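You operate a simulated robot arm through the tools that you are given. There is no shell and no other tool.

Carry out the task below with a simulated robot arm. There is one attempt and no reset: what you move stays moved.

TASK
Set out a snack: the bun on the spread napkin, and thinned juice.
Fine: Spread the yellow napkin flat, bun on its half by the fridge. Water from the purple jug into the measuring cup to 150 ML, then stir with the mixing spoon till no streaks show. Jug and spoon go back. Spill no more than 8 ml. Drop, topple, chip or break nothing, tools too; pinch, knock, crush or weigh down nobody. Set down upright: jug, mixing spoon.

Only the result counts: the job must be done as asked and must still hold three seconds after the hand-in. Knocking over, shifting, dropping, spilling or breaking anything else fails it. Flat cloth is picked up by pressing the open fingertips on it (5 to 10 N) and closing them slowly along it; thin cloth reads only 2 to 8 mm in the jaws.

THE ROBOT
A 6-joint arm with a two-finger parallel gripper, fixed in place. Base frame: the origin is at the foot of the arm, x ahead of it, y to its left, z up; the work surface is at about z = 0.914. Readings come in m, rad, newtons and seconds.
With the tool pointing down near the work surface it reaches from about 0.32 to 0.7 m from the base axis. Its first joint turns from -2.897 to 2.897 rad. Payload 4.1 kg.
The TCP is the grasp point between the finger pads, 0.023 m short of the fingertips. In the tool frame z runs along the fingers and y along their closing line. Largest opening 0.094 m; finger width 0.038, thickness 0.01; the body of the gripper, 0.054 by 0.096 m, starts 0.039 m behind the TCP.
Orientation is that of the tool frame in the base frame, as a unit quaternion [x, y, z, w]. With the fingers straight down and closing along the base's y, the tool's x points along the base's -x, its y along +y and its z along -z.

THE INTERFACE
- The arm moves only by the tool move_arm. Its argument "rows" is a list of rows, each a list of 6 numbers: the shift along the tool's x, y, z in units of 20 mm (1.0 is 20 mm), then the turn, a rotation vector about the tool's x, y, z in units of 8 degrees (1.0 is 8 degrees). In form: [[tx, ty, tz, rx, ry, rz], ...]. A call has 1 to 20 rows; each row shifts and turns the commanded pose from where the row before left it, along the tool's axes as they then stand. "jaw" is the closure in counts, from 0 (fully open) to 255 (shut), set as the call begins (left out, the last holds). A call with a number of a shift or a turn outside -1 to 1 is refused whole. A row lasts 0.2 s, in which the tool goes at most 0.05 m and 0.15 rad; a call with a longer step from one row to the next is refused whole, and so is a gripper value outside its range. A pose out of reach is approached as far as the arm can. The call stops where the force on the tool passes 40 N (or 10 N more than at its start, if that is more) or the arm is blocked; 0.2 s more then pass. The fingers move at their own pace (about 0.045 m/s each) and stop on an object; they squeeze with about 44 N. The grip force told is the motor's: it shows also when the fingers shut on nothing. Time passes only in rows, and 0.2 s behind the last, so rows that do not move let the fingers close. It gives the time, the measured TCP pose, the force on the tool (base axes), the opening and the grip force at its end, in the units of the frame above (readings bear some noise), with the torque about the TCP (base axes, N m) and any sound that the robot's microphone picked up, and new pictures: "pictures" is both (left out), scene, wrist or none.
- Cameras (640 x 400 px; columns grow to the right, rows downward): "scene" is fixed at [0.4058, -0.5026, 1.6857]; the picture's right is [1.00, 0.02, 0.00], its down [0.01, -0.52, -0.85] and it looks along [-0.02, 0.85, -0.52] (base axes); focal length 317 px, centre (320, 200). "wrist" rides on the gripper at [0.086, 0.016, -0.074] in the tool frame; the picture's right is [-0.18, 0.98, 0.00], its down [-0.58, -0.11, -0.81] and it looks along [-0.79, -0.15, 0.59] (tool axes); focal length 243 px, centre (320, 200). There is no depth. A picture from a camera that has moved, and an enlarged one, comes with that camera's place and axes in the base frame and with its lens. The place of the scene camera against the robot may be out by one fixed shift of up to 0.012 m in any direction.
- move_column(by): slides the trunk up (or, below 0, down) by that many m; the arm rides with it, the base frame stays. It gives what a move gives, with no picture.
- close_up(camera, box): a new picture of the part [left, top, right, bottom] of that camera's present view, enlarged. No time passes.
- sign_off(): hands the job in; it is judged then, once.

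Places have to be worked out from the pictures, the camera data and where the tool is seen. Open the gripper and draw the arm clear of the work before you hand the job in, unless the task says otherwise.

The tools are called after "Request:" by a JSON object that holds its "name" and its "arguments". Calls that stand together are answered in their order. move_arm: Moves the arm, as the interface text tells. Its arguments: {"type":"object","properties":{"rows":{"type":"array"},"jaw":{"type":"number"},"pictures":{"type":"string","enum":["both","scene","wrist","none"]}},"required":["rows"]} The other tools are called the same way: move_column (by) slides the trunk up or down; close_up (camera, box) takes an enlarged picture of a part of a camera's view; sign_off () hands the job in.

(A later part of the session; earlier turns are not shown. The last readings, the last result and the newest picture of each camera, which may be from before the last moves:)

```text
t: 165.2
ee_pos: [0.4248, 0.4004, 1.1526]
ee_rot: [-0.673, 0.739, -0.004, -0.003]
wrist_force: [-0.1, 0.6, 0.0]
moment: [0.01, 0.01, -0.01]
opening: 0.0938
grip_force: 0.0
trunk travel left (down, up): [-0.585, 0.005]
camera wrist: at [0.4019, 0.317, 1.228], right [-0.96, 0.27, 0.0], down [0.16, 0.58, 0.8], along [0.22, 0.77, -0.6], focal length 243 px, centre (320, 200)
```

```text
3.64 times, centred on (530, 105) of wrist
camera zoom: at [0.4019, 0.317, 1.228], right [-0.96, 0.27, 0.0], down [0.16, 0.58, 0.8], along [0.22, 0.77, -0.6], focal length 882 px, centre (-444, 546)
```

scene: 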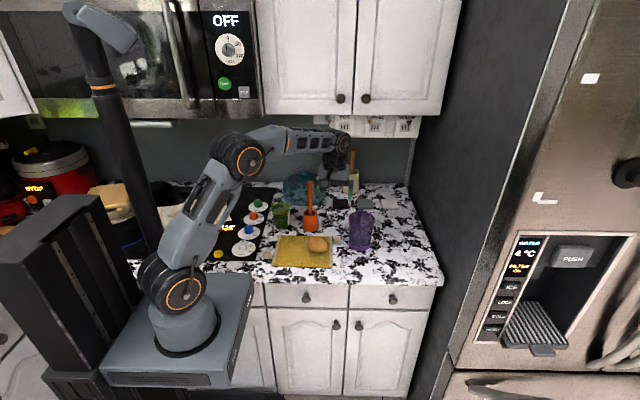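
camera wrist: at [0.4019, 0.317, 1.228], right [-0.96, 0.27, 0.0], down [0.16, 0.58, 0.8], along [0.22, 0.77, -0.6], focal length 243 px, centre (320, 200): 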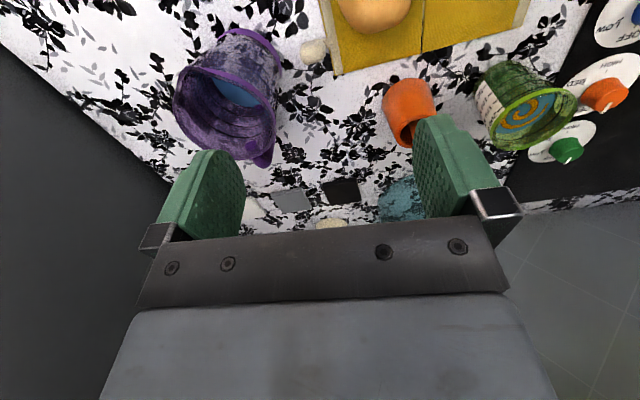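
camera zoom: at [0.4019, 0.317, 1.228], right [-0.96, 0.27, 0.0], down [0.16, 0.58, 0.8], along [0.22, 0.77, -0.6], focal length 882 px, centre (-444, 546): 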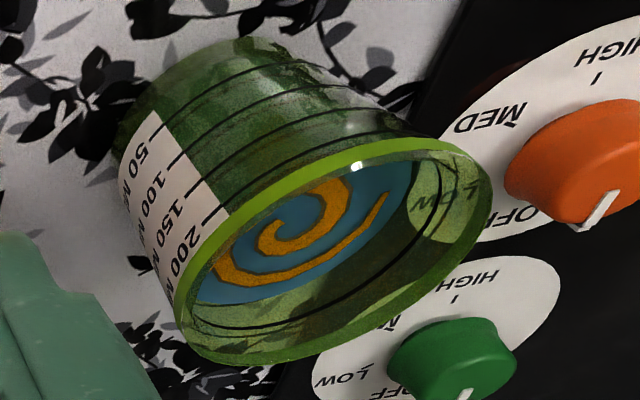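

To hold the cup below its lip I'll use a nearly horizontal grasp from the front, with the camera on top. I roll the gripper 175° accordingly.

Request:
{"name": "move_arm", "arguments": {"rows": [[0, 0, 0, 0, 0, 1], [0, 0, 0, 0, 0, 1], [0, 0, 0, 0, 0, 1], [0, 0, 0, 0, 0, 1], [0, 0, 0, 0, 0, 1], [0, 0, 0, 0, 0, 1], [0, 0, 0, 0, 0, 1], [0, 0, 0, 0, 0, 1], [0, 0, 0, 0, 0, 1], [0, 0, 0, 0, 0, 1], [0, 0, 0, 0, 0, 1], [0, 0, 0, 0, 0, 1], [0, 0, 0, 0, 0, 1], [0, 0, 0, 0, 0, 1], [0, 0, 0, 0, 0, 1], [0, 0, 0, 0, 0, 1], [0, 0, 0, 0, 0, 1], [0, 0, 0, 0, 0, 1], [0, 0, 0, 0, 0, 1], [0, 0, 0, 0, 0, 1]], "pictures": "none"}}

Request:
{"name": "move_arm", "arguments": {"rows": [[0, 0, 0, 0, 0, 1], [0, 0, 0, 0, 0, 0.8], [0, -1, 0, 0, 0, 0], [0, -1, 0, 0, 0, 0], [0, -1, 0, 0, 0, 0], [0, -1, 0, 0, 0, 0], [0, -1, 0, 0, 0, 0], [0, -1, 0, 0, 0, 0], [0, -1, 0, 0, 0, 0], [0, -1, 0, 0, 0, 0], [0, 0, 0, 0, 1, 0], [0, 0, 0, 0, 1, 0], [0, 0, 0, 0, 1, 0], [0, 0, 0, 0, 1, 0], [0, 0, 0, 0, 1, 0], [0, 0, 0, 0, 1, 0], [0, 0, 0, 0, 1, 0]]}}

```text
t: 169.4
ee_pos: [0.4255, 0.4002, 1.1531]
ee_rot: [0.613, 0.79, -0.004, 0.003]
wrist_force: [0.4, -0.4, 0.0]
moment: [0.01, 0.01, -0.03]
opening: 0.094
grip_force: 0.0
trunk travel left (down, up): [-0.585, 0.005]
```

```text
t: 173.1
ee_pos: [0.2661, 0.3991, 1.1533]
ee_rot: [0.625, 0.626, 0.329, -0.329]
wrist_force: [0.2, 0.3, 0.1]
moment: [0.02, -0.02, -0.01]
opening: 0.0937
grip_force: 0.1
trunk travel left (down, up): [-0.585, 0.005]
camera wrist: at [0.2826, 0.3882, 1.2654], right [0.98, -0.1, -0.15], down [-0.11, -0.99, -0.02], along [-0.15, 0.04, -0.99], focal length 243 px, centre (320, 200)
```

scene: 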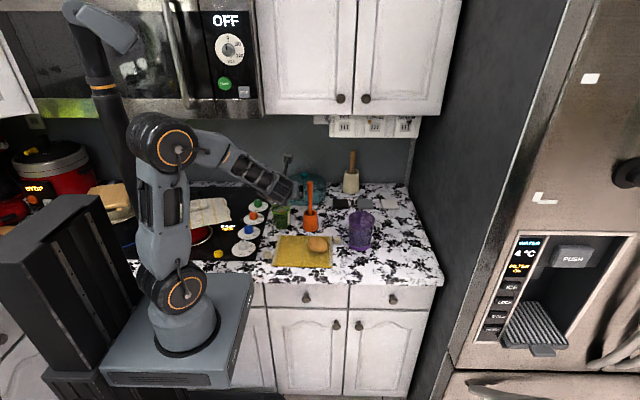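
wrist: 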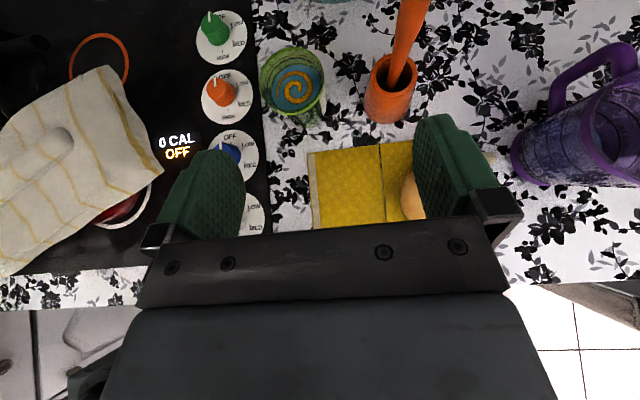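

A near-vertical view of the cup now; I zoom to locate its centre.

Request:
{"name": "close_up", "arguments": {"camera": "wrist", "box": [230, 20, 430, 150]}}

```text
3.08 times, centred on (330, 85) of wrist
camera zoom: at [0.2826, 0.3882, 1.2654], right [0.98, -0.1, -0.15], down [-0.11, -0.99, -0.02], along [-0.15, 0.04, -0.99], focal length 746 px, centre (289, 554)
```

zoom: 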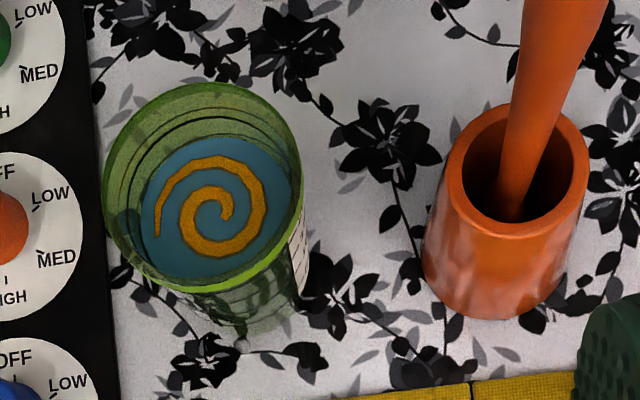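

Cup centre measured at about [0.225, 0.537]. I tilt to 68° and descend in front of the cup with the jaws wide open.

Request:
{"name": "move_arm", "arguments": {"rows": [[0, 0, 0, 0, 0.79, 0], [0, 0, 0, 0, 0.79, 0], [-0.861, -0.206, 0.515, 0, 0, 0], [-0.861, -0.206, 0.515, 0, 0, 0], [-0.861, -0.206, 0.515, 0, 0, 0], [-0.861, -0.206, 0.515, 0, 0, 0], [-0.861, -0.206, 0.515, 0, 0, 0], [-0.861, -0.206, 0.515, 0, 0, 0], [-0.861, -0.206, 0.515, 0, 0, 0], [-0.861, -0.206, 0.515, 0, 0, 0]]}}

Request:
{"name": "close_up", "arguments": {"camera": "scene", "box": [230, 170, 350, 270]}}

```text
t: 175.2
ee_pos: [0.2328, 0.4259, 0.9957]
ee_rot: [0.586, 0.587, 0.395, -0.395]
wrist_force: [0.1, -0.4, 0.0]
moment: [0.01, -0.04, -0.02]
opening: 0.094
grip_force: 0.0
trunk travel left (down, up): [-0.585, 0.005]
camera wrist: at [0.249, 0.39, 1.1024], right [0.98, -0.07, -0.17], down [-0.11, -0.97, -0.24], along [-0.15, 0.25, -0.96], focal length 243 px, centre (320, 200)
```

scene: 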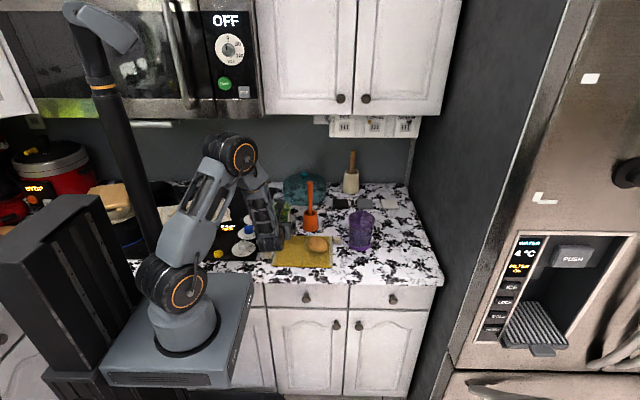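
wrist: 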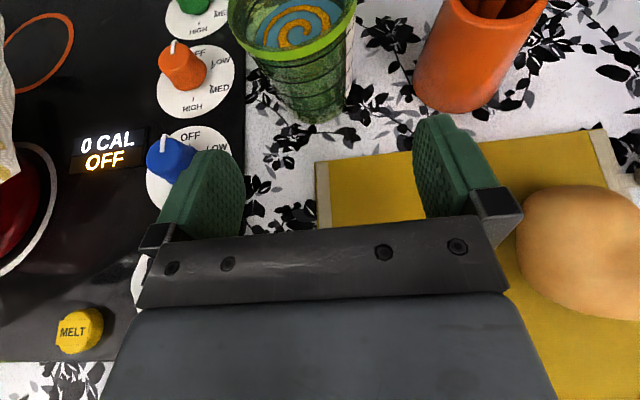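

```text
4.00 times, centred on (290, 220) of scene
camera zoom: at [0.4058, -0.5026, 1.6857], right [1.0, 0.02, 0.0], down [0.01, -0.52, -0.85], along [-0.02, 0.85, -0.52], focal length 1268 px, centre (440, 120)
```

zoom: 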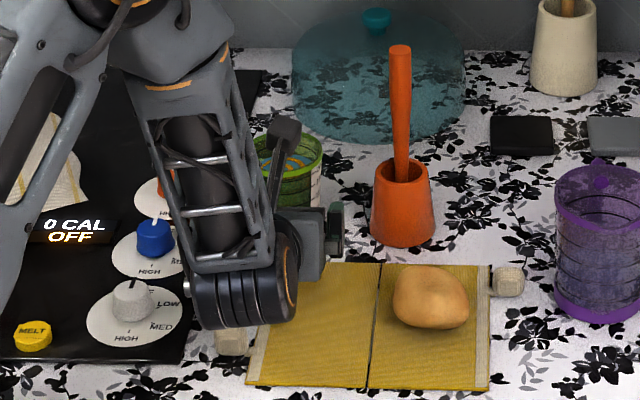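

Clearances look fine. I lower the last 4 cm to z≈0.955 and check before moving in.

Request:
{"name": "move_arm", "arguments": {"rows": [[-0.62, -0.13, 0.25, 0, 0, 0], [-0.62, -0.13, 0.25, 0, 0, 0], [-0.62, -0.13, 0.25, 0, 0, 0], [0.379, 0, 0.936, 0, 0, 0]]}}

Request:
{"name": "close_up", "arguments": {"camera": "scene", "box": [230, 190, 350, 280]}}

```text
t: 176.2
ee_pos: [0.2263, 0.4448, 0.9542]
ee_rot: [0.586, 0.586, 0.396, -0.396]
wrist_force: [0.1, -0.1, -0.5]
moment: [0.03, 0.0, 0.0]
opening: 0.0941
grip_force: 0.1
trunk travel left (down, up): [-0.585, 0.005]
camera wrist: at [0.2418, 0.4094, 1.0619], right [0.98, -0.07, -0.17], down [-0.11, -0.97, -0.24], along [-0.15, 0.25, -0.96], focal length 243 px, centre (320, 200)
```

scene: 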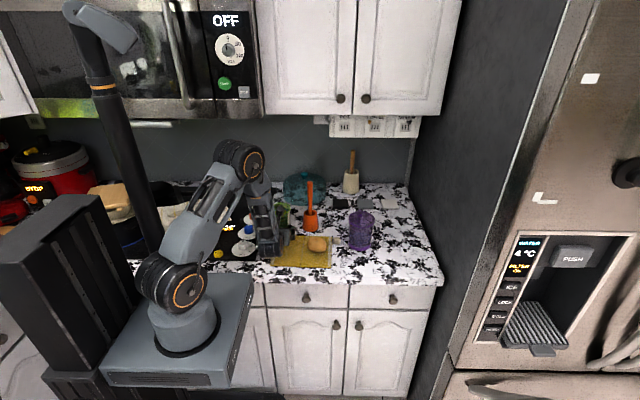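
wrist: 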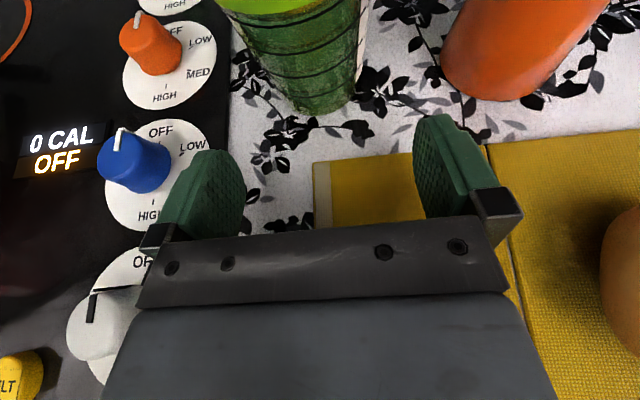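

```text
4.44 times, centred on (290, 235) of scene
camera zoom: at [0.4058, -0.5026, 1.6857], right [1.0, 0.02, 0.0], down [0.01, -0.52, -0.85], along [-0.02, 0.85, -0.52], focal length 1409 px, centre (453, 44)
```

zoom: 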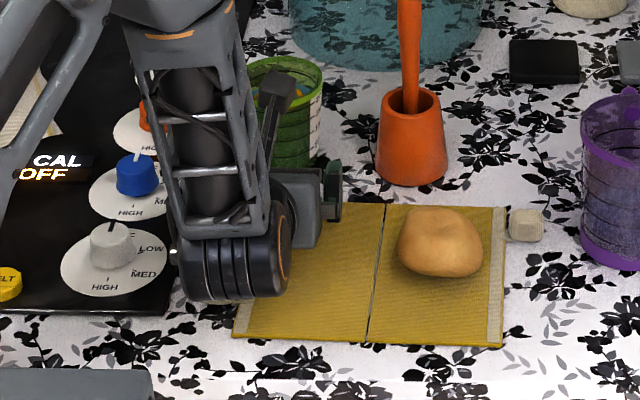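

Lined up. I advance toward the cup with the fingers on either side.

Request:
{"name": "move_arm", "arguments": {"rows": [[0.385, -0.03, 0.95, 0, 0, 0], [0.385, -0.03, 0.95, 0, 0, 0], [0.385, 0, 0.95, 0, 0, 0]], "pictures": "wrist"}}

```text
t: 177.1
ee_pos: [0.2232, 0.5068, 0.9541]
ee_rot: [0.585, 0.586, 0.396, -0.396]
wrist_force: [0.0, -0.5, -0.4]
moment: [0.01, -0.02, -0.01]
opening: 0.0942
grip_force: 0.0
trunk travel left (down, up): [-0.585, 0.005]
camera wrist: at [0.2403, 0.4707, 1.0618], right [0.98, -0.07, -0.17], down [-0.11, -0.97, -0.24], along [-0.15, 0.25, -0.96], focal length 243 px, centre (320, 200)
```

wrist: 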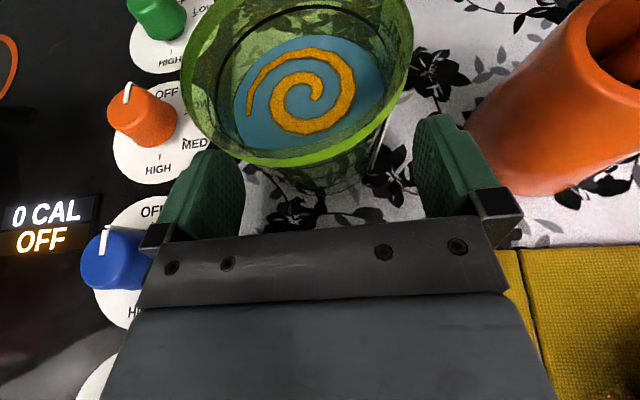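

The cup is centred between the fingers. I advance the last 18 mm and close gently.

Request:
{"name": "move_arm", "arguments": {"rows": [[0.34, 0.07, 0.83, 0, 0, 0], [0, 0, 0, 0, 0, 0]], "pictures": "wrist"}}

Request:
{"name": "move_arm", "arguments": {"rows": [[0, 0, 0, 0, 0, 0], [0, 0, 0, 0, 0, 0]], "jaw": 66, "pictures": "none"}}

Request:
{"name": "move_arm", "arguments": {"rows": [[0, 0, 0, 0, 0, 0], [0, 0, 0, 0, 0, 0]], "jaw": 74, "pictures": "wrist"}}

```text
t: 177.7
ee_pos: [0.2241, 0.5244, 0.9573]
ee_rot: [0.585, 0.587, 0.396, -0.396]
wrist_force: [0.8, -0.2, 0.5]
moment: [0.02, 0.0, 0.0]
opening: 0.094
grip_force: 0.1
trunk travel left (down, up): [-0.585, 0.005]
camera wrist: at [0.2406, 0.4882, 1.0626], right [0.98, -0.07, -0.17], down [-0.11, -0.97, -0.24], along [-0.15, 0.25, -0.96], focal length 243 px, centre (320, 200)
```

wrist: 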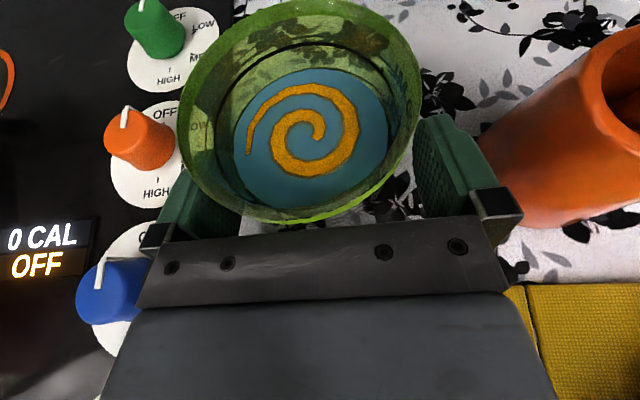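

```text
t: 178.2
ee_pos: [0.2233, 0.5239, 0.9554]
ee_rot: [0.585, 0.586, 0.396, -0.396]
wrist_force: [-0.2, -0.1, 0.5]
moment: [0.07, 0.01, 0.0]
opening: 0.0717
grip_force: 36.1
trunk travel left (down, up): [-0.585, 0.005]
```

```text
t: 178.8
ee_pos: [0.2235, 0.5239, 0.9555]
ee_rot: [0.585, 0.586, 0.396, -0.396]
wrist_force: [-0.2, -0.2, 1.5]
moment: [0.07, 0.02, 0.01]
opening: 0.0714
grip_force: 44.1
trunk travel left (down, up): [-0.585, 0.005]
camera wrist: at [0.2406, 0.4878, 1.0628], right [0.98, -0.07, -0.17], down [-0.11, -0.97, -0.24], along [-0.15, 0.25, -0.96], focal length 243 px, centre (320, 200)
```

wrist: 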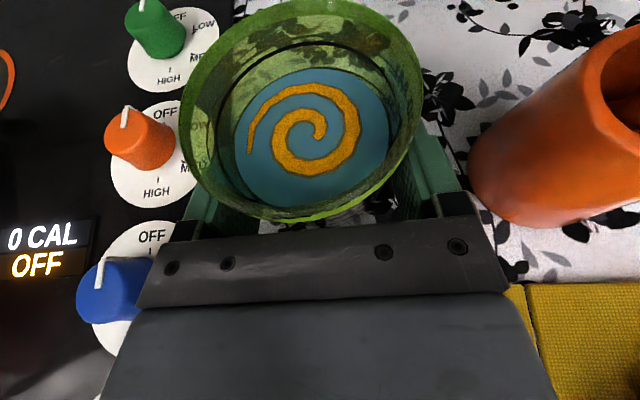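

The cup is held at 71 mm. I lift it slowly, straight up.

Request:
{"name": "move_arm", "arguments": {"rows": [[0, 0, 0, 0, 0, 0], [0.2, 0, -0.08, 0, 0, 0], [0.3, 0, -0.12, 0, 0, 0], [0.463, 0, -0.1875, 0, 0, 0], [0.463, 0, -0.1875, 0, 0, 0], [0.463, 0, -0.1875, 0, 0, 0], [0.463, 0, -0.1875, 0, 0, 0], [0.463, 0, -0.1875, 0, 0, 0], [0.463, 0, -0.1875, 0, 0, 0], [0.463, 0, -0.1875, 0, 0, 0], [0.463, 0, -0.1875, 0, 0, 0], [0.463, 0, -0.1875, 0, 0, 0]], "jaw": 100}}

Request:
{"name": "close_up", "arguments": {"camera": "scene", "box": [230, 150, 350, 250]}}

```text
t: 181.4
ee_pos: [0.225, 0.5244, 1.0553]
ee_rot: [0.585, 0.587, 0.394, -0.396]
wrist_force: [0.1, -0.5, -2.8]
moment: [-0.02, 0.02, -0.01]
opening: 0.0715
grip_force: 44.1
trunk travel left (down, up): [-0.585, 0.005]
camera wrist: at [0.2413, 0.488, 1.163], right [0.98, -0.07, -0.17], down [-0.11, -0.97, -0.24], along [-0.15, 0.25, -0.96], focal length 243 px, centre (320, 200)
```

scene: 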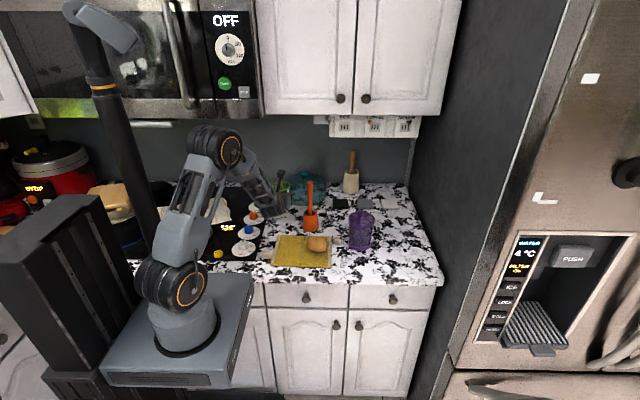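
wrist: 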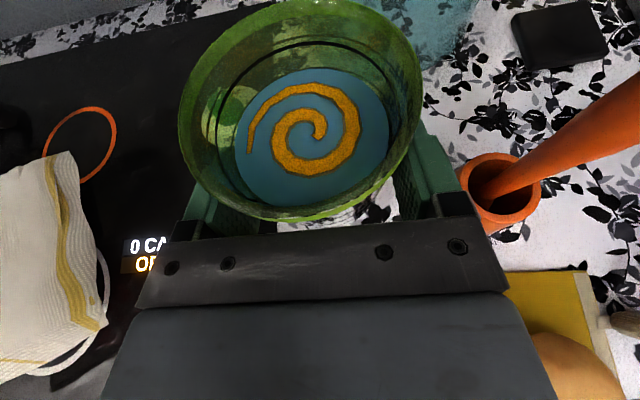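

```text
4.00 times, centred on (290, 200) of scene
camera zoom: at [0.4058, -0.5026, 1.6857], right [1.0, 0.02, 0.0], down [0.01, -0.52, -0.85], along [-0.02, 0.85, -0.52], focal length 1268 px, centre (440, 200)
```

zoom: 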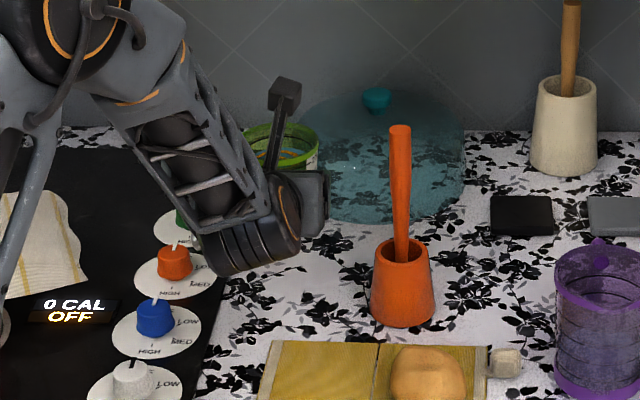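

The wrist camera looks right into the cup now, a good gauge. I zoom in to see the surface versus the rings.

Request:
{"name": "close_up", "arguments": {"camera": "wrist", "box": [170, 0, 430, 230]}}

Request:
{"name": "close_up", "arguments": {"camera": "wrist", "box": [240, 10, 340, 110]}}

```text
1.74 times, centred on (300, 115) of wrist
camera zoom: at [0.2413, 0.488, 1.163], right [0.98, -0.07, -0.17], down [-0.11, -0.97, -0.24], along [-0.15, 0.25, -0.96], focal length 422 px, centre (355, 348)
```

zoom: 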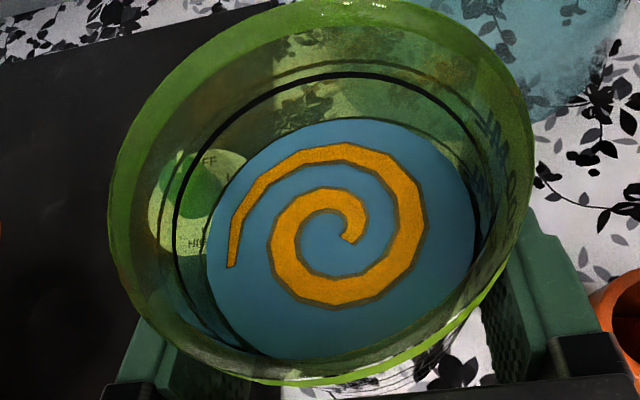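

```text
4.00 times, centred on (290, 60) of wrist
camera zoom: at [0.2413, 0.488, 1.163], right [0.98, -0.07, -0.17], down [-0.11, -0.97, -0.24], along [-0.15, 0.25, -0.96], focal length 970 px, centre (440, 760)
```

zoom: 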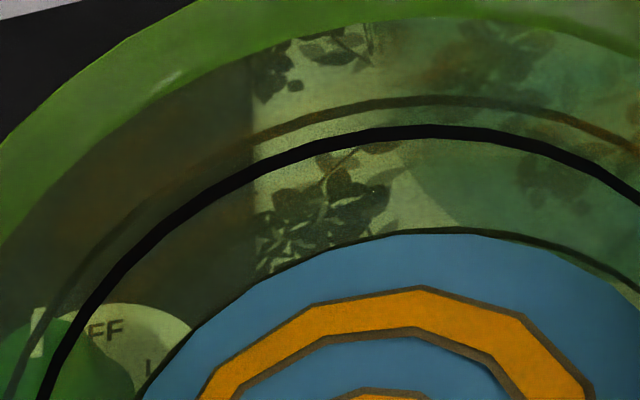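

Estimates of the level range 158–168 ml; removing about 12 ml puts it close to 150 either way, and this fixed camera view lets me gauge the change. I carry the cup back over the napkin and right toward the jug, slowly.

Request:
{"name": "move_arm", "arguments": {"rows": [[-0.253, 0, -0.625, 0, 0, 0], [-0.253, 0, -0.625, 0, 0, 0], [-0.253, 0, -0.625, 0, 0, 0], [-0.253, 0, -0.625, 0, 0, 0], [-0.253, 0, -0.625, 0, 0, 0], [-0.253, 0, -0.625, 0, 0, 0], [-0.253, 0, -0.625, 0, 0, 0], [0, 0.4, 0, 0, 0, 0], [0, 0.75, 0, 0, 0, 0], [0, 0.75, 0, 0, 0, 0], [0, 0.75, 0, 0, 0, 0], [0, 0.75, 0, 0, 0, 0], [0, 0.75, 0, 0, 0, 0], [0, 0.75, 0, 0, 0, 0], [0, 0.75, 0, 0, 0, 0], [0, 0.75, 0, 0, 0, 0], [0, 0.75, 0, 0, 0, 0], [0, 0.5, 0, 0, 0, 0]]}}

Request:
{"name": "close_up", "arguments": {"camera": "scene", "box": [280, 150, 420, 270]}}

```text
t: 185.2
ee_pos: [0.3781, 0.4307, 1.0563]
ee_rot: [0.585, 0.586, 0.396, -0.396]
wrist_force: [0.3, -0.2, -2.4]
moment: [-0.06, -0.04, 0.02]
opening: 0.0711
grip_force: 44.7
trunk travel left (down, up): [-0.585, 0.005]
camera wrist: at [0.3946, 0.3943, 1.1634], right [0.98, -0.07, -0.17], down [-0.11, -0.97, -0.24], along [-0.15, 0.25, -0.96], focal length 243 px, centre (320, 200)
```

scene: 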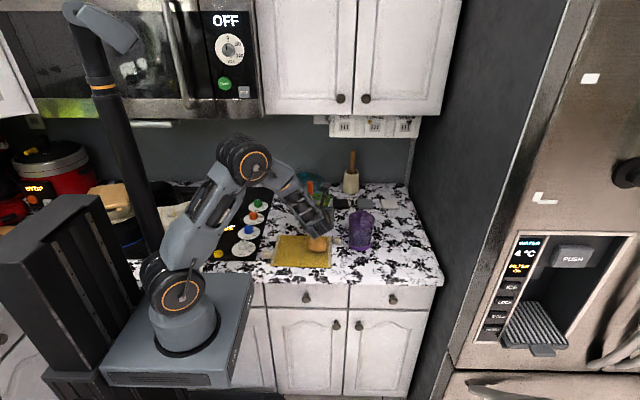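
wrist: 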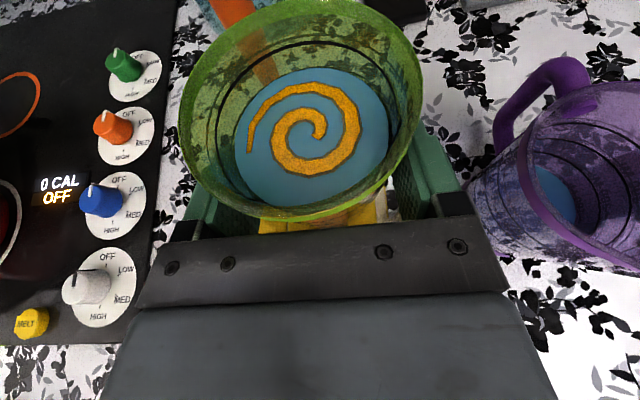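

```text
3.33 times, centred on (350, 210) of scene
camera zoom: at [0.4058, -0.5026, 1.6857], right [1.0, 0.02, 0.0], down [0.01, -0.52, -0.85], along [-0.02, 0.85, -0.52], focal length 1057 px, centre (220, 167)
```

zoom: 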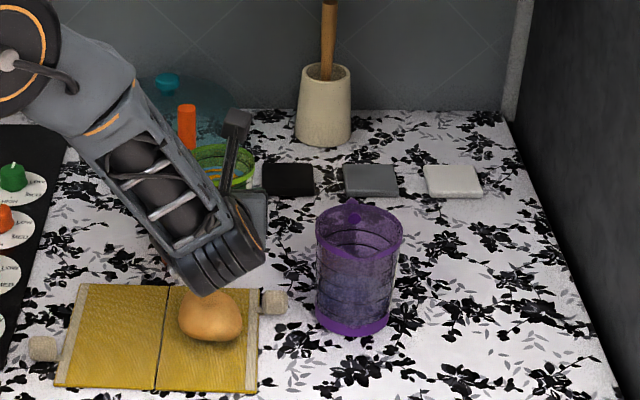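

Both the cup and jug are in view. I pre-tilt the cup by rolling the wrist 30° here (still below the pouring angle) and watch the surface.

Request:
{"name": "move_arm", "arguments": {"rows": [[0, 0, 0, 0, 0, 0.6], [0, 0, 0, 0, 0, 0.7], [0, 0, 0, 0, 0, 0.7], [0, 0, 0, 0, 0, 0.7], [0, 0, 0, 0, 0, 0.6], [0, 0, 0, 0, 0, 0.45], [0, 0, 0, 0, 0, 0]]}}

Request:
{"name": "close_up", "arguments": {"camera": "scene", "box": [280, 150, 420, 270]}}

```text
t: 186.8
ee_pos: [0.3785, 0.4298, 1.0569]
ee_rot: [0.717, 0.415, 0.279, -0.485]
wrist_force: [0.2, 0.4, -2.3]
moment: [-0.05, 0.02, 0.02]
opening: 0.0716
grip_force: 44.4
trunk travel left (down, up): [-0.585, 0.005]
camera wrist: at [0.4359, 0.3865, 1.1445], right [0.76, -0.24, -0.6], down [-0.38, -0.92, -0.12], along [-0.53, 0.32, -0.79], focal length 243 px, centre (320, 200)
```

scene: 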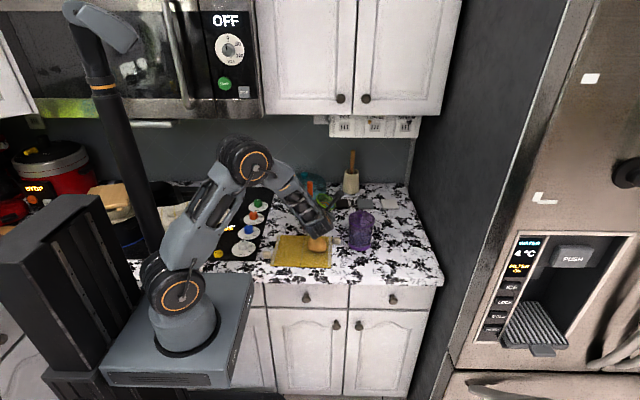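
wrist: 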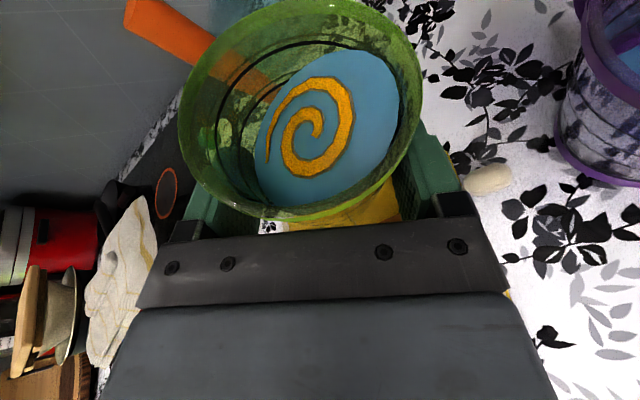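

```text
3.33 times, centred on (350, 210) of scene
camera zoom: at [0.4058, -0.5026, 1.6857], right [1.0, 0.02, 0.0], down [0.01, -0.52, -0.85], along [-0.02, 0.85, -0.52], focal length 1057 px, centre (220, 167)
```

zoom: 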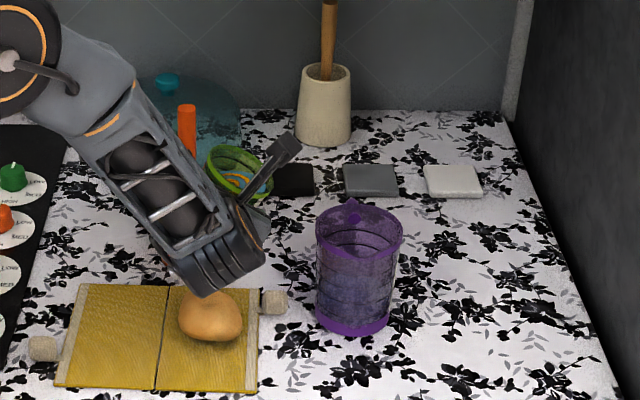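

The rendered surface tilts realistically and approaches the right rim. I move the cup so its lip will be over the jug's mouth.

Request:
{"name": "move_arm", "arguments": {"rows": [[0.263, 0.487, -0.04, 0, 0, 0], [0.263, 0.487, -0.04, 0, 0, 0], [0.263, 0.487, -0.04, 0, 0, 0], [0.263, 0.487, -0.04, 0, 0, 0], [0.263, 0.487, -0.04, 0, 0, 0], [0.263, 0.487, -0.04, 0, 0, 0], [0, 0, 0, 0, 0, 0]]}}

Request:
{"name": "close_up", "arguments": {"camera": "scene", "box": [300, 150, 420, 250]}}

Request:
{"name": "close_up", "arguments": {"camera": "wrist", "box": [170, 0, 640, 230]}}

```text
t: 188.4
ee_pos: [0.4447, 0.4246, 1.0557]
ee_rot: [0.717, 0.415, 0.28, -0.485]
wrist_force: [-0.5, 1.2, -2.0]
moment: [-0.04, -0.02, 0.04]
opening: 0.0714
grip_force: 44.0
trunk travel left (down, up): [-0.585, 0.005]
camera wrist: at [0.5029, 0.3818, 1.1448], right [0.76, -0.24, -0.6], down [-0.38, -0.92, -0.12], along [-0.53, 0.32, -0.79], focal length 243 px, centre (320, 200)
```

scene: 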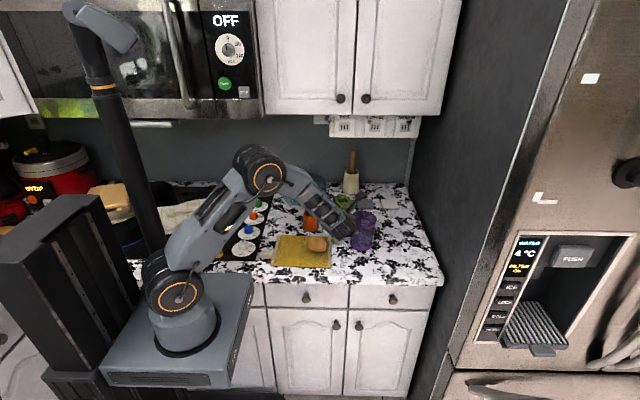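
wrist: 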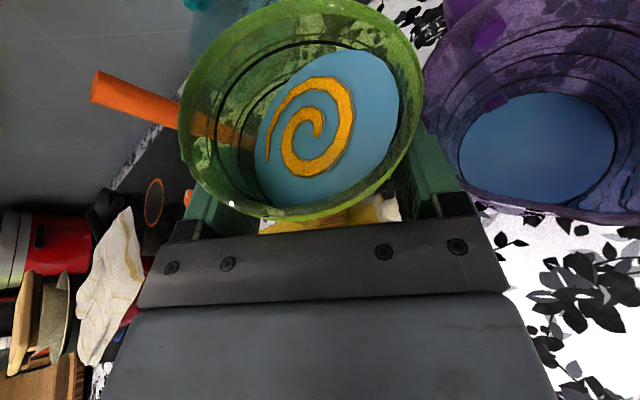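

```text
4.00 times, centred on (360, 200) of scene
camera zoom: at [0.4058, -0.5026, 1.6857], right [1.0, 0.02, 0.0], down [0.01, -0.52, -0.85], along [-0.02, 0.85, -0.52], focal length 1268 px, centre (160, 200)
```

zoom: 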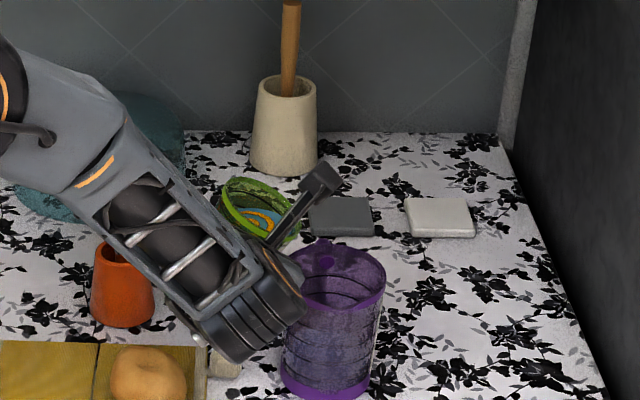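

```text
1.36 times, centred on (405, 115) of wrist
camera zoom: at [0.5029, 0.3818, 1.1448], right [0.76, -0.24, -0.6], down [-0.38, -0.92, -0.12], along [-0.53, 0.32, -0.79], focal length 330 px, centre (204, 316)
```

zoom: 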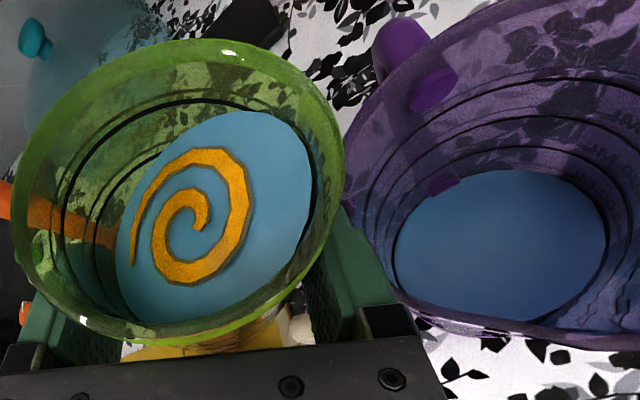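

The lip is about 15 mm inside the jug's mouth. I shift 6 mm further in and roll on to 34°, watching the surface at the lip.

Request:
{"name": "move_arm", "arguments": {"rows": [[0.15, 0.26, 0, 0, 0, 0], [0, 0, 0, 0, 0, 0.25], [0, 0, 0, 0, 0, 0.25], [0, 0, 0, 0, 0, 0]], "pictures": "wrist"}}

Request:
{"name": "close_up", "arguments": {"camera": "wrist", "box": [250, 0, 630, 230]}}

```text
t: 189.4
ee_pos: [0.4512, 0.4251, 1.0562]
ee_rot: [0.731, 0.391, 0.262, -0.494]
wrist_force: [-0.7, 1.5, 2.3]
moment: [-0.01, -0.2, 0.07]
opening: 0.0715
grip_force: 44.4
trunk travel left (down, up): [-0.585, 0.005]
camera wrist: at [0.5129, 0.3805, 1.1418], right [0.71, -0.26, -0.65], down [-0.41, -0.91, -0.09], along [-0.57, 0.33, -0.75], focal length 243 px, centre (320, 200)
```

wrist: 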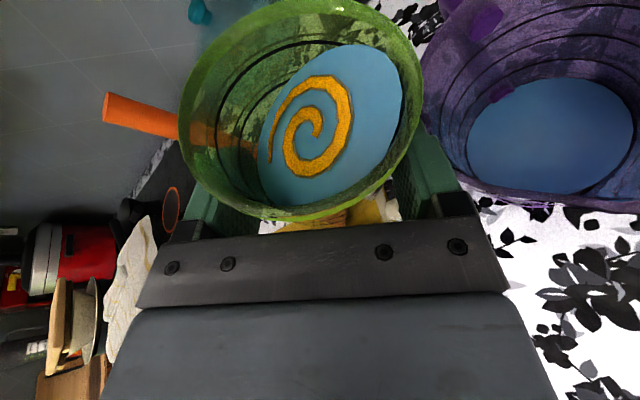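

```text
1.68 times, centred on (440, 115) of wrist
camera zoom: at [0.5129, 0.3805, 1.1418], right [0.71, -0.26, -0.65], down [-0.41, -0.91, -0.09], along [-0.57, 0.33, -0.75], focal length 409 px, centre (118, 343)
```

zoom: 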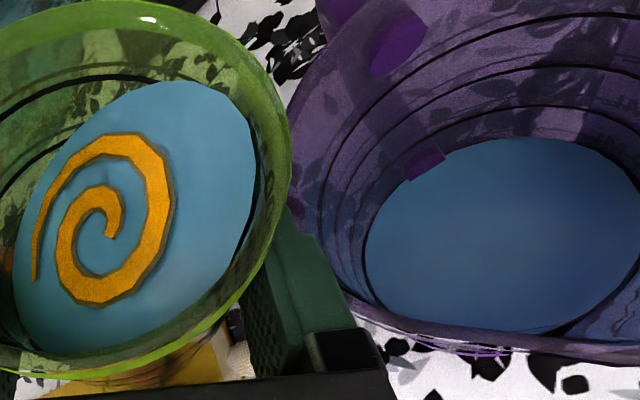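

The force jumped, so something (likely the right finger) touches the jug's rim. I raise 12 mm and back off slightly.

Request:
{"name": "move_arm", "arguments": {"rows": [[0.35, -0.476, -0.225, 0, 0, 0], [0, 0, 0, 0, 0, 0]], "pictures": "both"}}

Request:
{"name": "close_up", "arguments": {"camera": "scene", "box": [310, 160, 400, 250]}}

```text
t: 190.1
ee_pos: [0.4479, 0.4237, 1.0678]
ee_rot: [0.732, 0.389, 0.262, -0.494]
wrist_force: [0.1, 1.0, -1.6]
moment: [-0.03, -0.01, -0.02]
opening: 0.0713
grip_force: 44.3
trunk travel left (down, up): [-0.585, 0.005]
camera wrist: at [0.5096, 0.3797, 1.1527], right [0.71, -0.26, -0.65], down [-0.41, -0.91, -0.09], along [-0.57, 0.33, -0.75], focal length 243 px, centre (320, 200)
```

scene: 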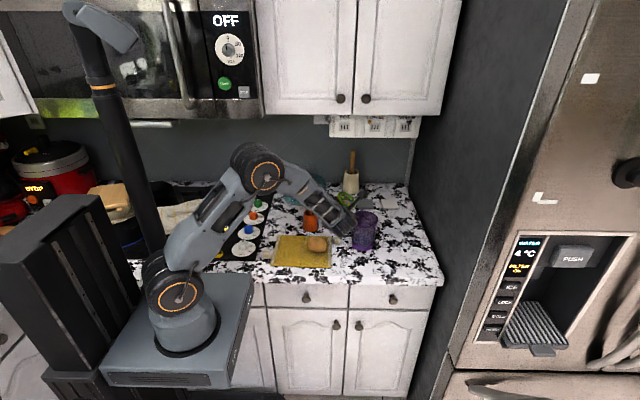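
wrist: 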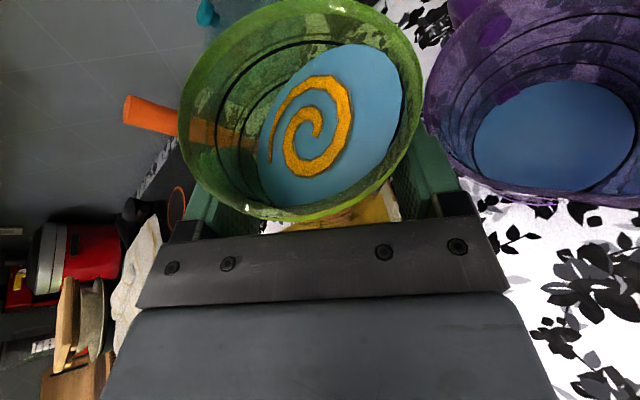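

```text
4.44 times, centred on (355, 205) of scene
camera zoom: at [0.4058, -0.5026, 1.6857], right [1.0, 0.02, 0.0], down [0.01, -0.52, -0.85], along [-0.02, 0.85, -0.52], focal length 1409 px, centre (164, 178)
```

zoom: 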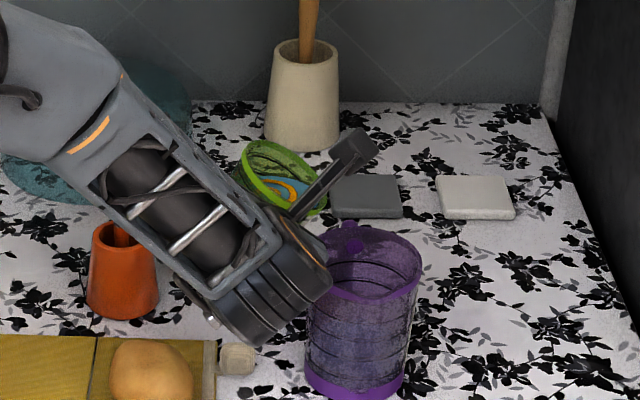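

Force is normal again and the jug hasn't moved noticeably. I continue rolling in 2° steps, watching for the surface to reach the lip.

Request:
{"name": "move_arm", "arguments": {"rows": [[0, 0, 0, 0, 0, 0.25], [0, 0, 0, 0, 0, 0], [0, 0, 0, 0, 0, 0]], "pictures": "none"}}

Request:
{"name": "close_up", "arguments": {"camera": "wrist", "box": [250, 0, 630, 230]}}

Request:
{"name": "move_arm", "arguments": {"rows": [[0, 0, 0, 0, 0, 0.25], [0, 0, 0, 0, 0, 0], [0, 0, 0, 0, 0, 0]], "pictures": "none"}}

Request:
{"name": "close_up", "arguments": {"camera": "wrist", "box": [250, 0, 630, 230]}}

```text
t: 190.8
ee_pos: [0.4472, 0.4243, 1.0677]
ee_rot: [0.738, 0.378, 0.252, -0.5]
wrist_force: [-0.1, -0.7, -2.0]
moment: [-0.02, -0.01, 0.0]
opening: 0.0714
grip_force: 43.8
trunk travel left (down, up): [-0.585, 0.005]
```

```text
1.68 times, centred on (440, 115) of wrist
camera zoom: at [0.5112, 0.379, 1.1509], right [0.69, -0.27, -0.67], down [-0.43, -0.9, -0.08], along [-0.59, 0.34, -0.73], focal length 409 px, centre (118, 343)
```

zoom: 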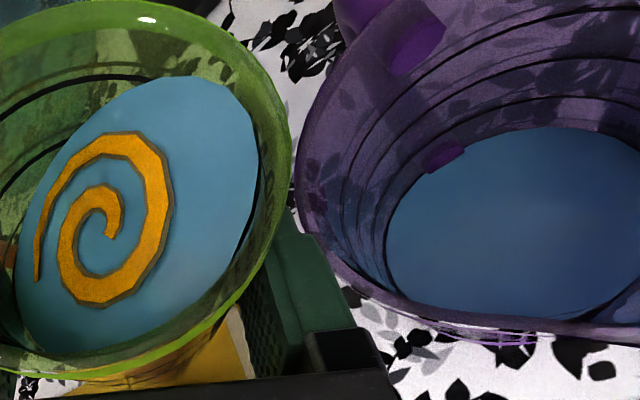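

```text
t: 191.7
ee_pos: [0.4461, 0.4242, 1.0684]
ee_rot: [0.744, 0.364, 0.245, -0.503]
wrist_force: [0.5, 1.2, -2.2]
moment: [-0.04, -0.01, 0.02]
opening: 0.0714
grip_force: 44.2
trunk travel left (down, up): [-0.585, 0.005]
```

```text
1.68 times, centred on (440, 115) of wrist
camera zoom: at [0.5131, 0.3779, 1.1486], right [0.66, -0.28, -0.7], down [-0.44, -0.9, -0.06], along [-0.61, 0.35, -0.72], focal length 409 px, centre (118, 343)
```

zoom: 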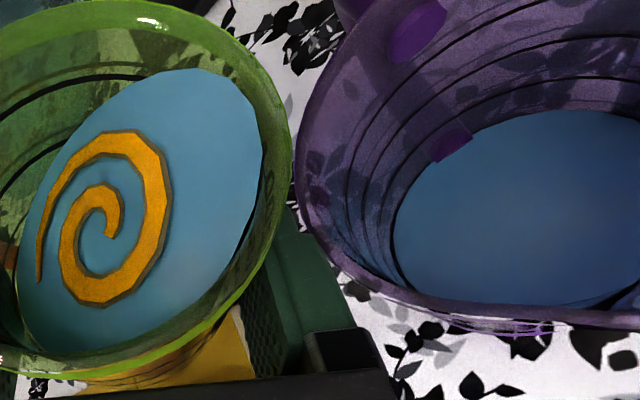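

Not yet at the lip. I continue with 2° steps.

Request:
{"name": "move_arm", "arguments": {"rows": [[0, 0, 0, 0, 0, 0.25], [0, 0, 0, 0, 0, 0], [0, 0, 0, 0, 0, 0], [0, 0, 0, 0, 0, 0]], "pictures": "none"}}

Request:
{"name": "close_up", "arguments": {"camera": "wrist", "box": [250, 0, 630, 230]}}

Request:
{"name": "move_arm", "arguments": {"rows": [[0, 0, 0, 0, 0, 0.2], [0, 0, 0, 0, 0, 0], [0, 0, 0, 0, 0, 0], [0, 0, 0, 0, 0, 0]], "pictures": "none"}}

Request:
{"name": "close_up", "arguments": {"camera": "wrist", "box": [250, 0, 630, 230]}}

```text
t: 192.7
ee_pos: [0.4461, 0.4256, 1.0678]
ee_rot: [0.75, 0.352, 0.236, -0.508]
wrist_force: [0.1, 0.4, -2.6]
moment: [-0.03, 0.01, 0.02]
opening: 0.0713
grip_force: 43.9
trunk travel left (down, up): [-0.585, 0.005]
```

```text
1.68 times, centred on (440, 115) of wrist
camera zoom: at [0.5148, 0.3772, 1.1466], right [0.64, -0.29, -0.72], down [-0.45, -0.89, -0.05], along [-0.62, 0.36, -0.7], focal length 409 px, centre (118, 343)
```

zoom: 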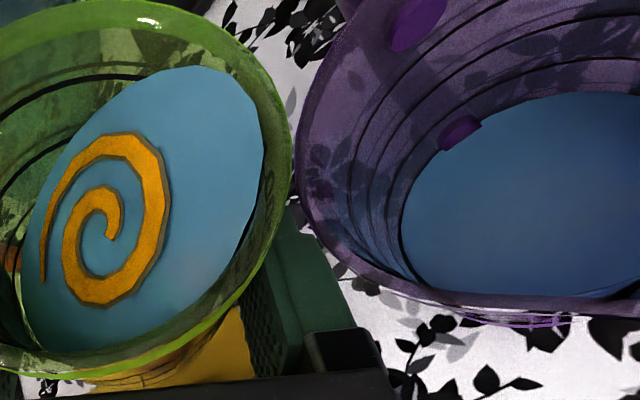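

```text
t: 193.7
ee_pos: [0.4479, 0.4246, 1.068]
ee_rot: [0.756, 0.341, 0.228, -0.511]
wrist_force: [0.0, -0.4, -1.8]
moment: [-0.03, 0.02, -0.01]
opening: 0.0711
grip_force: 44.4
trunk travel left (down, up): [-0.585, 0.005]
```

```text
1.68 times, centred on (440, 115) of wrist
camera zoom: at [0.5165, 0.3766, 1.145], right [0.61, -0.29, -0.73], down [-0.47, -0.88, -0.04], along [-0.64, 0.36, -0.68], focal length 409 px, centre (118, 343)
```

zoom: 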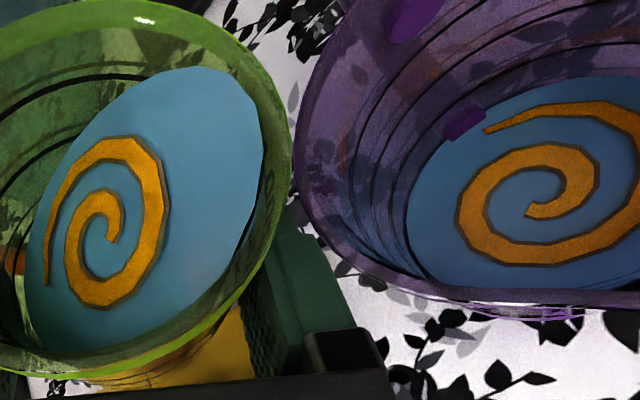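

The flow has started: an orange swirl appeared in the jug at a roll of about 41°. I add 2° and hold about one second to let roughly 9–10 ml go, then roll back a little to stop it.

Request:
{"name": "move_arm", "arguments": {"rows": [[0, 0, 0, 0, 0, 0.27], [0, 0, 0, 0, 0, 0], [0, 0, 0, 0, 0, 0], [0, 0, 0, 0, 0, 0], [0, 0, 0, 0, 0, 0], [0, 0, 0, 0, 0, -0.4], [0, 0, 0, 0, 0, -0.6]], "pictures": "none"}}

Request:
{"name": "close_up", "arguments": {"camera": "wrist", "box": [250, 0, 630, 230]}}

```text
t: 195.2
ee_pos: [0.4458, 0.425, 1.0692]
ee_rot: [0.737, 0.379, 0.256, -0.498]
wrist_force: [0.1, -0.7, -1.8]
moment: [-0.02, 0.01, -0.01]
opening: 0.0712
grip_force: 44.3
trunk travel left (down, up): [-0.585, 0.005]
```

```text
1.68 times, centred on (440, 115) of wrist
camera zoom: at [0.5106, 0.3794, 1.1516], right [0.69, -0.27, -0.67], down [-0.43, -0.9, -0.08], along [-0.58, 0.34, -0.74], focal length 409 px, centre (118, 343)
```

zoom: 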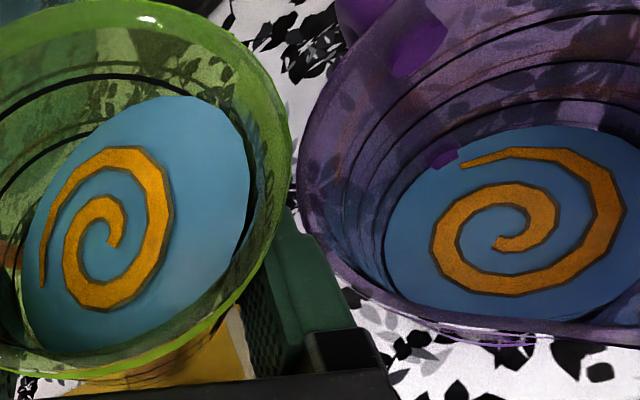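

The surface in the cup has dropped visibly. I move the cup left, away from the jug, and roll it back upright to gauge the level.

Request:
{"name": "move_arm", "arguments": {"rows": [[-0.32, -0.448, 0, 0, 0, 0], [-0.32, -0.448, 0, 0, 0, 0], [-0.32, -0.448, 0, 0, 0, 0], [-0.32, -0.448, 0, 0, 0, 0], [-0.32, -0.448, 0, 0, 0, 0], [0, 0, 0, 0, 0, -0.639], [0, 0, 0, 0, 0, -0.639], [0, 0, 0, 0, 0, -0.639], [0, 0, 0, 0, 0, -0.639], [0, 0, 0, 0, 0, -0.639], [0, 0, 0, 0, 0, -0.639], [0, 0, 0, 0, 0, -0.639], [0, 0, 0, 0, 0, 0], [0, 0, 0, 0, 0, 0]], "pictures": "wrist"}}

Request:
{"name": "close_up", "arguments": {"camera": "wrist", "box": [240, 10, 340, 110]}}

Request:
{"name": "close_up", "arguments": {"camera": "wrist", "box": [170, 0, 430, 230]}}

```text
t: 198.2
ee_pos: [0.3914, 0.425, 1.0675]
ee_rot: [0.585, 0.587, 0.396, -0.396]
wrist_force: [-0.1, 0.0, -1.9]
moment: [-0.04, 0.02, 0.0]
opening: 0.0715
grip_force: 44.0
trunk travel left (down, up): [-0.585, 0.005]
camera wrist: at [0.408, 0.389, 1.1751], right [0.98, -0.07, -0.17], down [-0.11, -0.97, -0.24], along [-0.15, 0.25, -0.96], focal length 243 px, centre (320, 200)
```

wrist: 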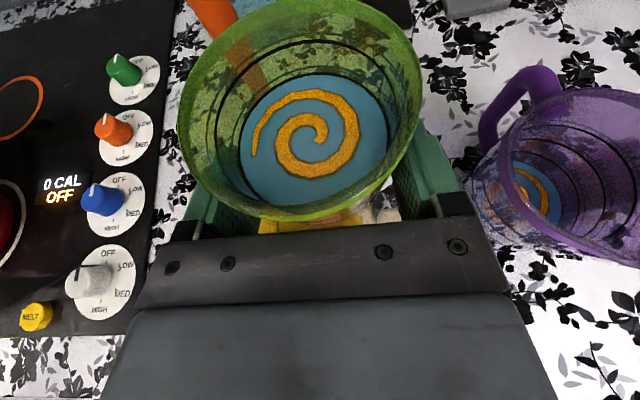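

```text
4.00 times, centred on (290, 60) of wrist
camera zoom: at [0.408, 0.389, 1.1751], right [0.98, -0.07, -0.17], down [-0.11, -0.97, -0.24], along [-0.15, 0.25, -0.96], focal length 970 px, centre (440, 760)
```

zoom: 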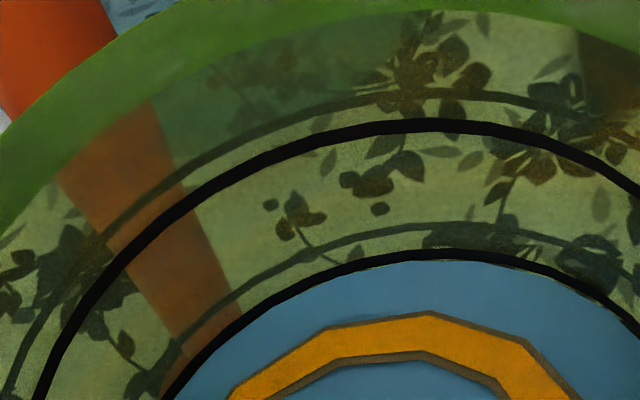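

```text
1.74 times, centred on (300, 115) of wrist
camera zoom: at [0.408, 0.389, 1.1751], right [0.98, -0.07, -0.17], down [-0.11, -0.97, -0.24], along [-0.15, 0.25, -0.96], focal length 422 px, centre (355, 348)
```

zoom: 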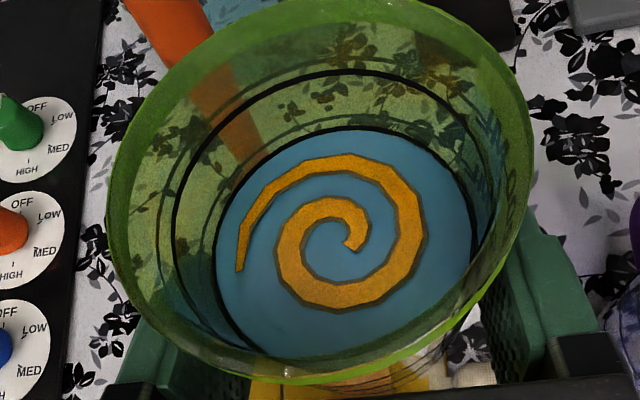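

The surface now meets the 150 ring on the inner wall almost exactly (≈148–150 ml). I carry the cup back to its place: left first, then forward.

Request:
{"name": "move_arm", "arguments": {"rows": [[0, -0.5, 0, 0, 0, 0], [0, -0.75, 0, 0, 0, 0], [0, -0.75, 0, 0, 0, 0], [0, -0.75, 0, 0, 0, 0], [0, -0.75, 0, 0, 0, 0], [0, -0.75, 0, 0, 0, 0], [0, -0.75, 0, 0, 0, 0], [0, -0.75, 0, 0, 0, 0], [0, -0.75, 0, 0, 0, 0], [0, -0.75, 0, 0, 0, 0], [0, -0.75, 0, 0, 0, 0], [0, -0.4, 0, 0, 0, 0], [0.253, 0, 0.625, 0, 0, 0], [0.253, 0, 0.625, 0, 0, 0], [0.253, 0, 0.625, 0, 0, 0], [0.253, 0, 0.625, 0, 0, 0], [0.253, 0, 0.625, 0, 0, 0], [0.253, 0, 0.625, 0, 0, 0], [0.253, 0, 0.625, 0, 0, 0]]}}

```text
t: 202.2
ee_pos: [0.2223, 0.5185, 1.069]
ee_rot: [0.585, 0.588, 0.395, -0.396]
wrist_force: [0.2, -0.4, -1.7]
moment: [-0.06, -0.03, 0.01]
opening: 0.0713
grip_force: 43.6
trunk travel left (down, up): [-0.585, 0.005]
camera wrist: at [0.2396, 0.4833, 1.1754], right [0.98, -0.07, -0.17], down [-0.11, -0.97, -0.24], along [-0.15, 0.25, -0.96], focal length 243 px, centre (320, 200)
```

scene: 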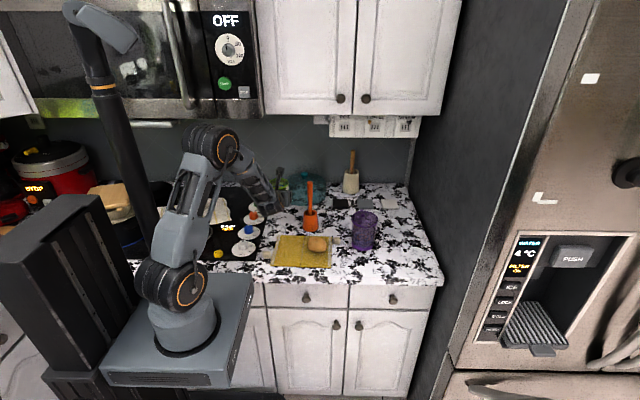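
wrist: 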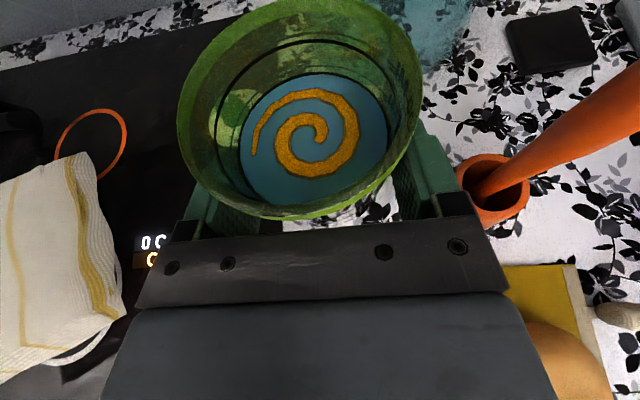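

I lower the cup toward its original spot.

Request:
{"name": "move_arm", "arguments": {"rows": [[-0.541, 0.007, 0.251, 0, 0, 0], [-0.541, 0.007, 0.251, 0, 0, 0], [-0.541, 0.007, 0.251, 0, 0, 0], [-0.541, 0.007, 0.251, 0, 0, 0], [-0.541, 0.007, 0.251, 0, 0, 0], [-0.541, 0.007, 0.251, 0, 0, 0], [-0.541, 0.007, 0.251, 0, 0, 0], [-0.541, 0.007, 0.251, 0, 0, 0], [-0.45, 0.007, 0.2, 0, 0, 0], [0, 0, 0, 0, 0, 0]], "pictures": "none"}}

Request:
{"name": "move_arm", "arguments": {"rows": [[-0.12, 0, 0.05, 0, 0, 0], [0, 0, 0, 0, 0, 0]], "pictures": "none"}}

Request:
{"name": "move_arm", "arguments": {"rows": [[-0.09, 0, 0.038, 0, 0, 0], [0, 0, 0, 0, 0, 0]], "pictures": "none"}}

```text
t: 204.4
ee_pos: [0.2247, 0.5236, 0.9632]
ee_rot: [0.585, 0.587, 0.395, -0.396]
wrist_force: [0.1, 0.5, -1.7]
moment: [-0.04, 0.02, 0.03]
opening: 0.0712
grip_force: 43.5
trunk travel left (down, up): [-0.585, 0.005]
```

```text
t: 205.1
ee_pos: [0.2243, 0.5244, 0.9605]
ee_rot: [0.585, 0.587, 0.395, -0.396]
wrist_force: [0.0, -0.7, -2.5]
moment: [-0.05, -0.02, -0.02]
opening: 0.0712
grip_force: 43.5
trunk travel left (down, up): [-0.585, 0.005]
```

```text
t: 205.7
ee_pos: [0.2248, 0.5232, 0.9588]
ee_rot: [0.585, 0.587, 0.395, -0.397]
wrist_force: [0.6, 0.0, -2.1]
moment: [-0.02, 0.01, 0.01]
opening: 0.0711
grip_force: 44.6
trunk travel left (down, up): [-0.585, 0.005]
```

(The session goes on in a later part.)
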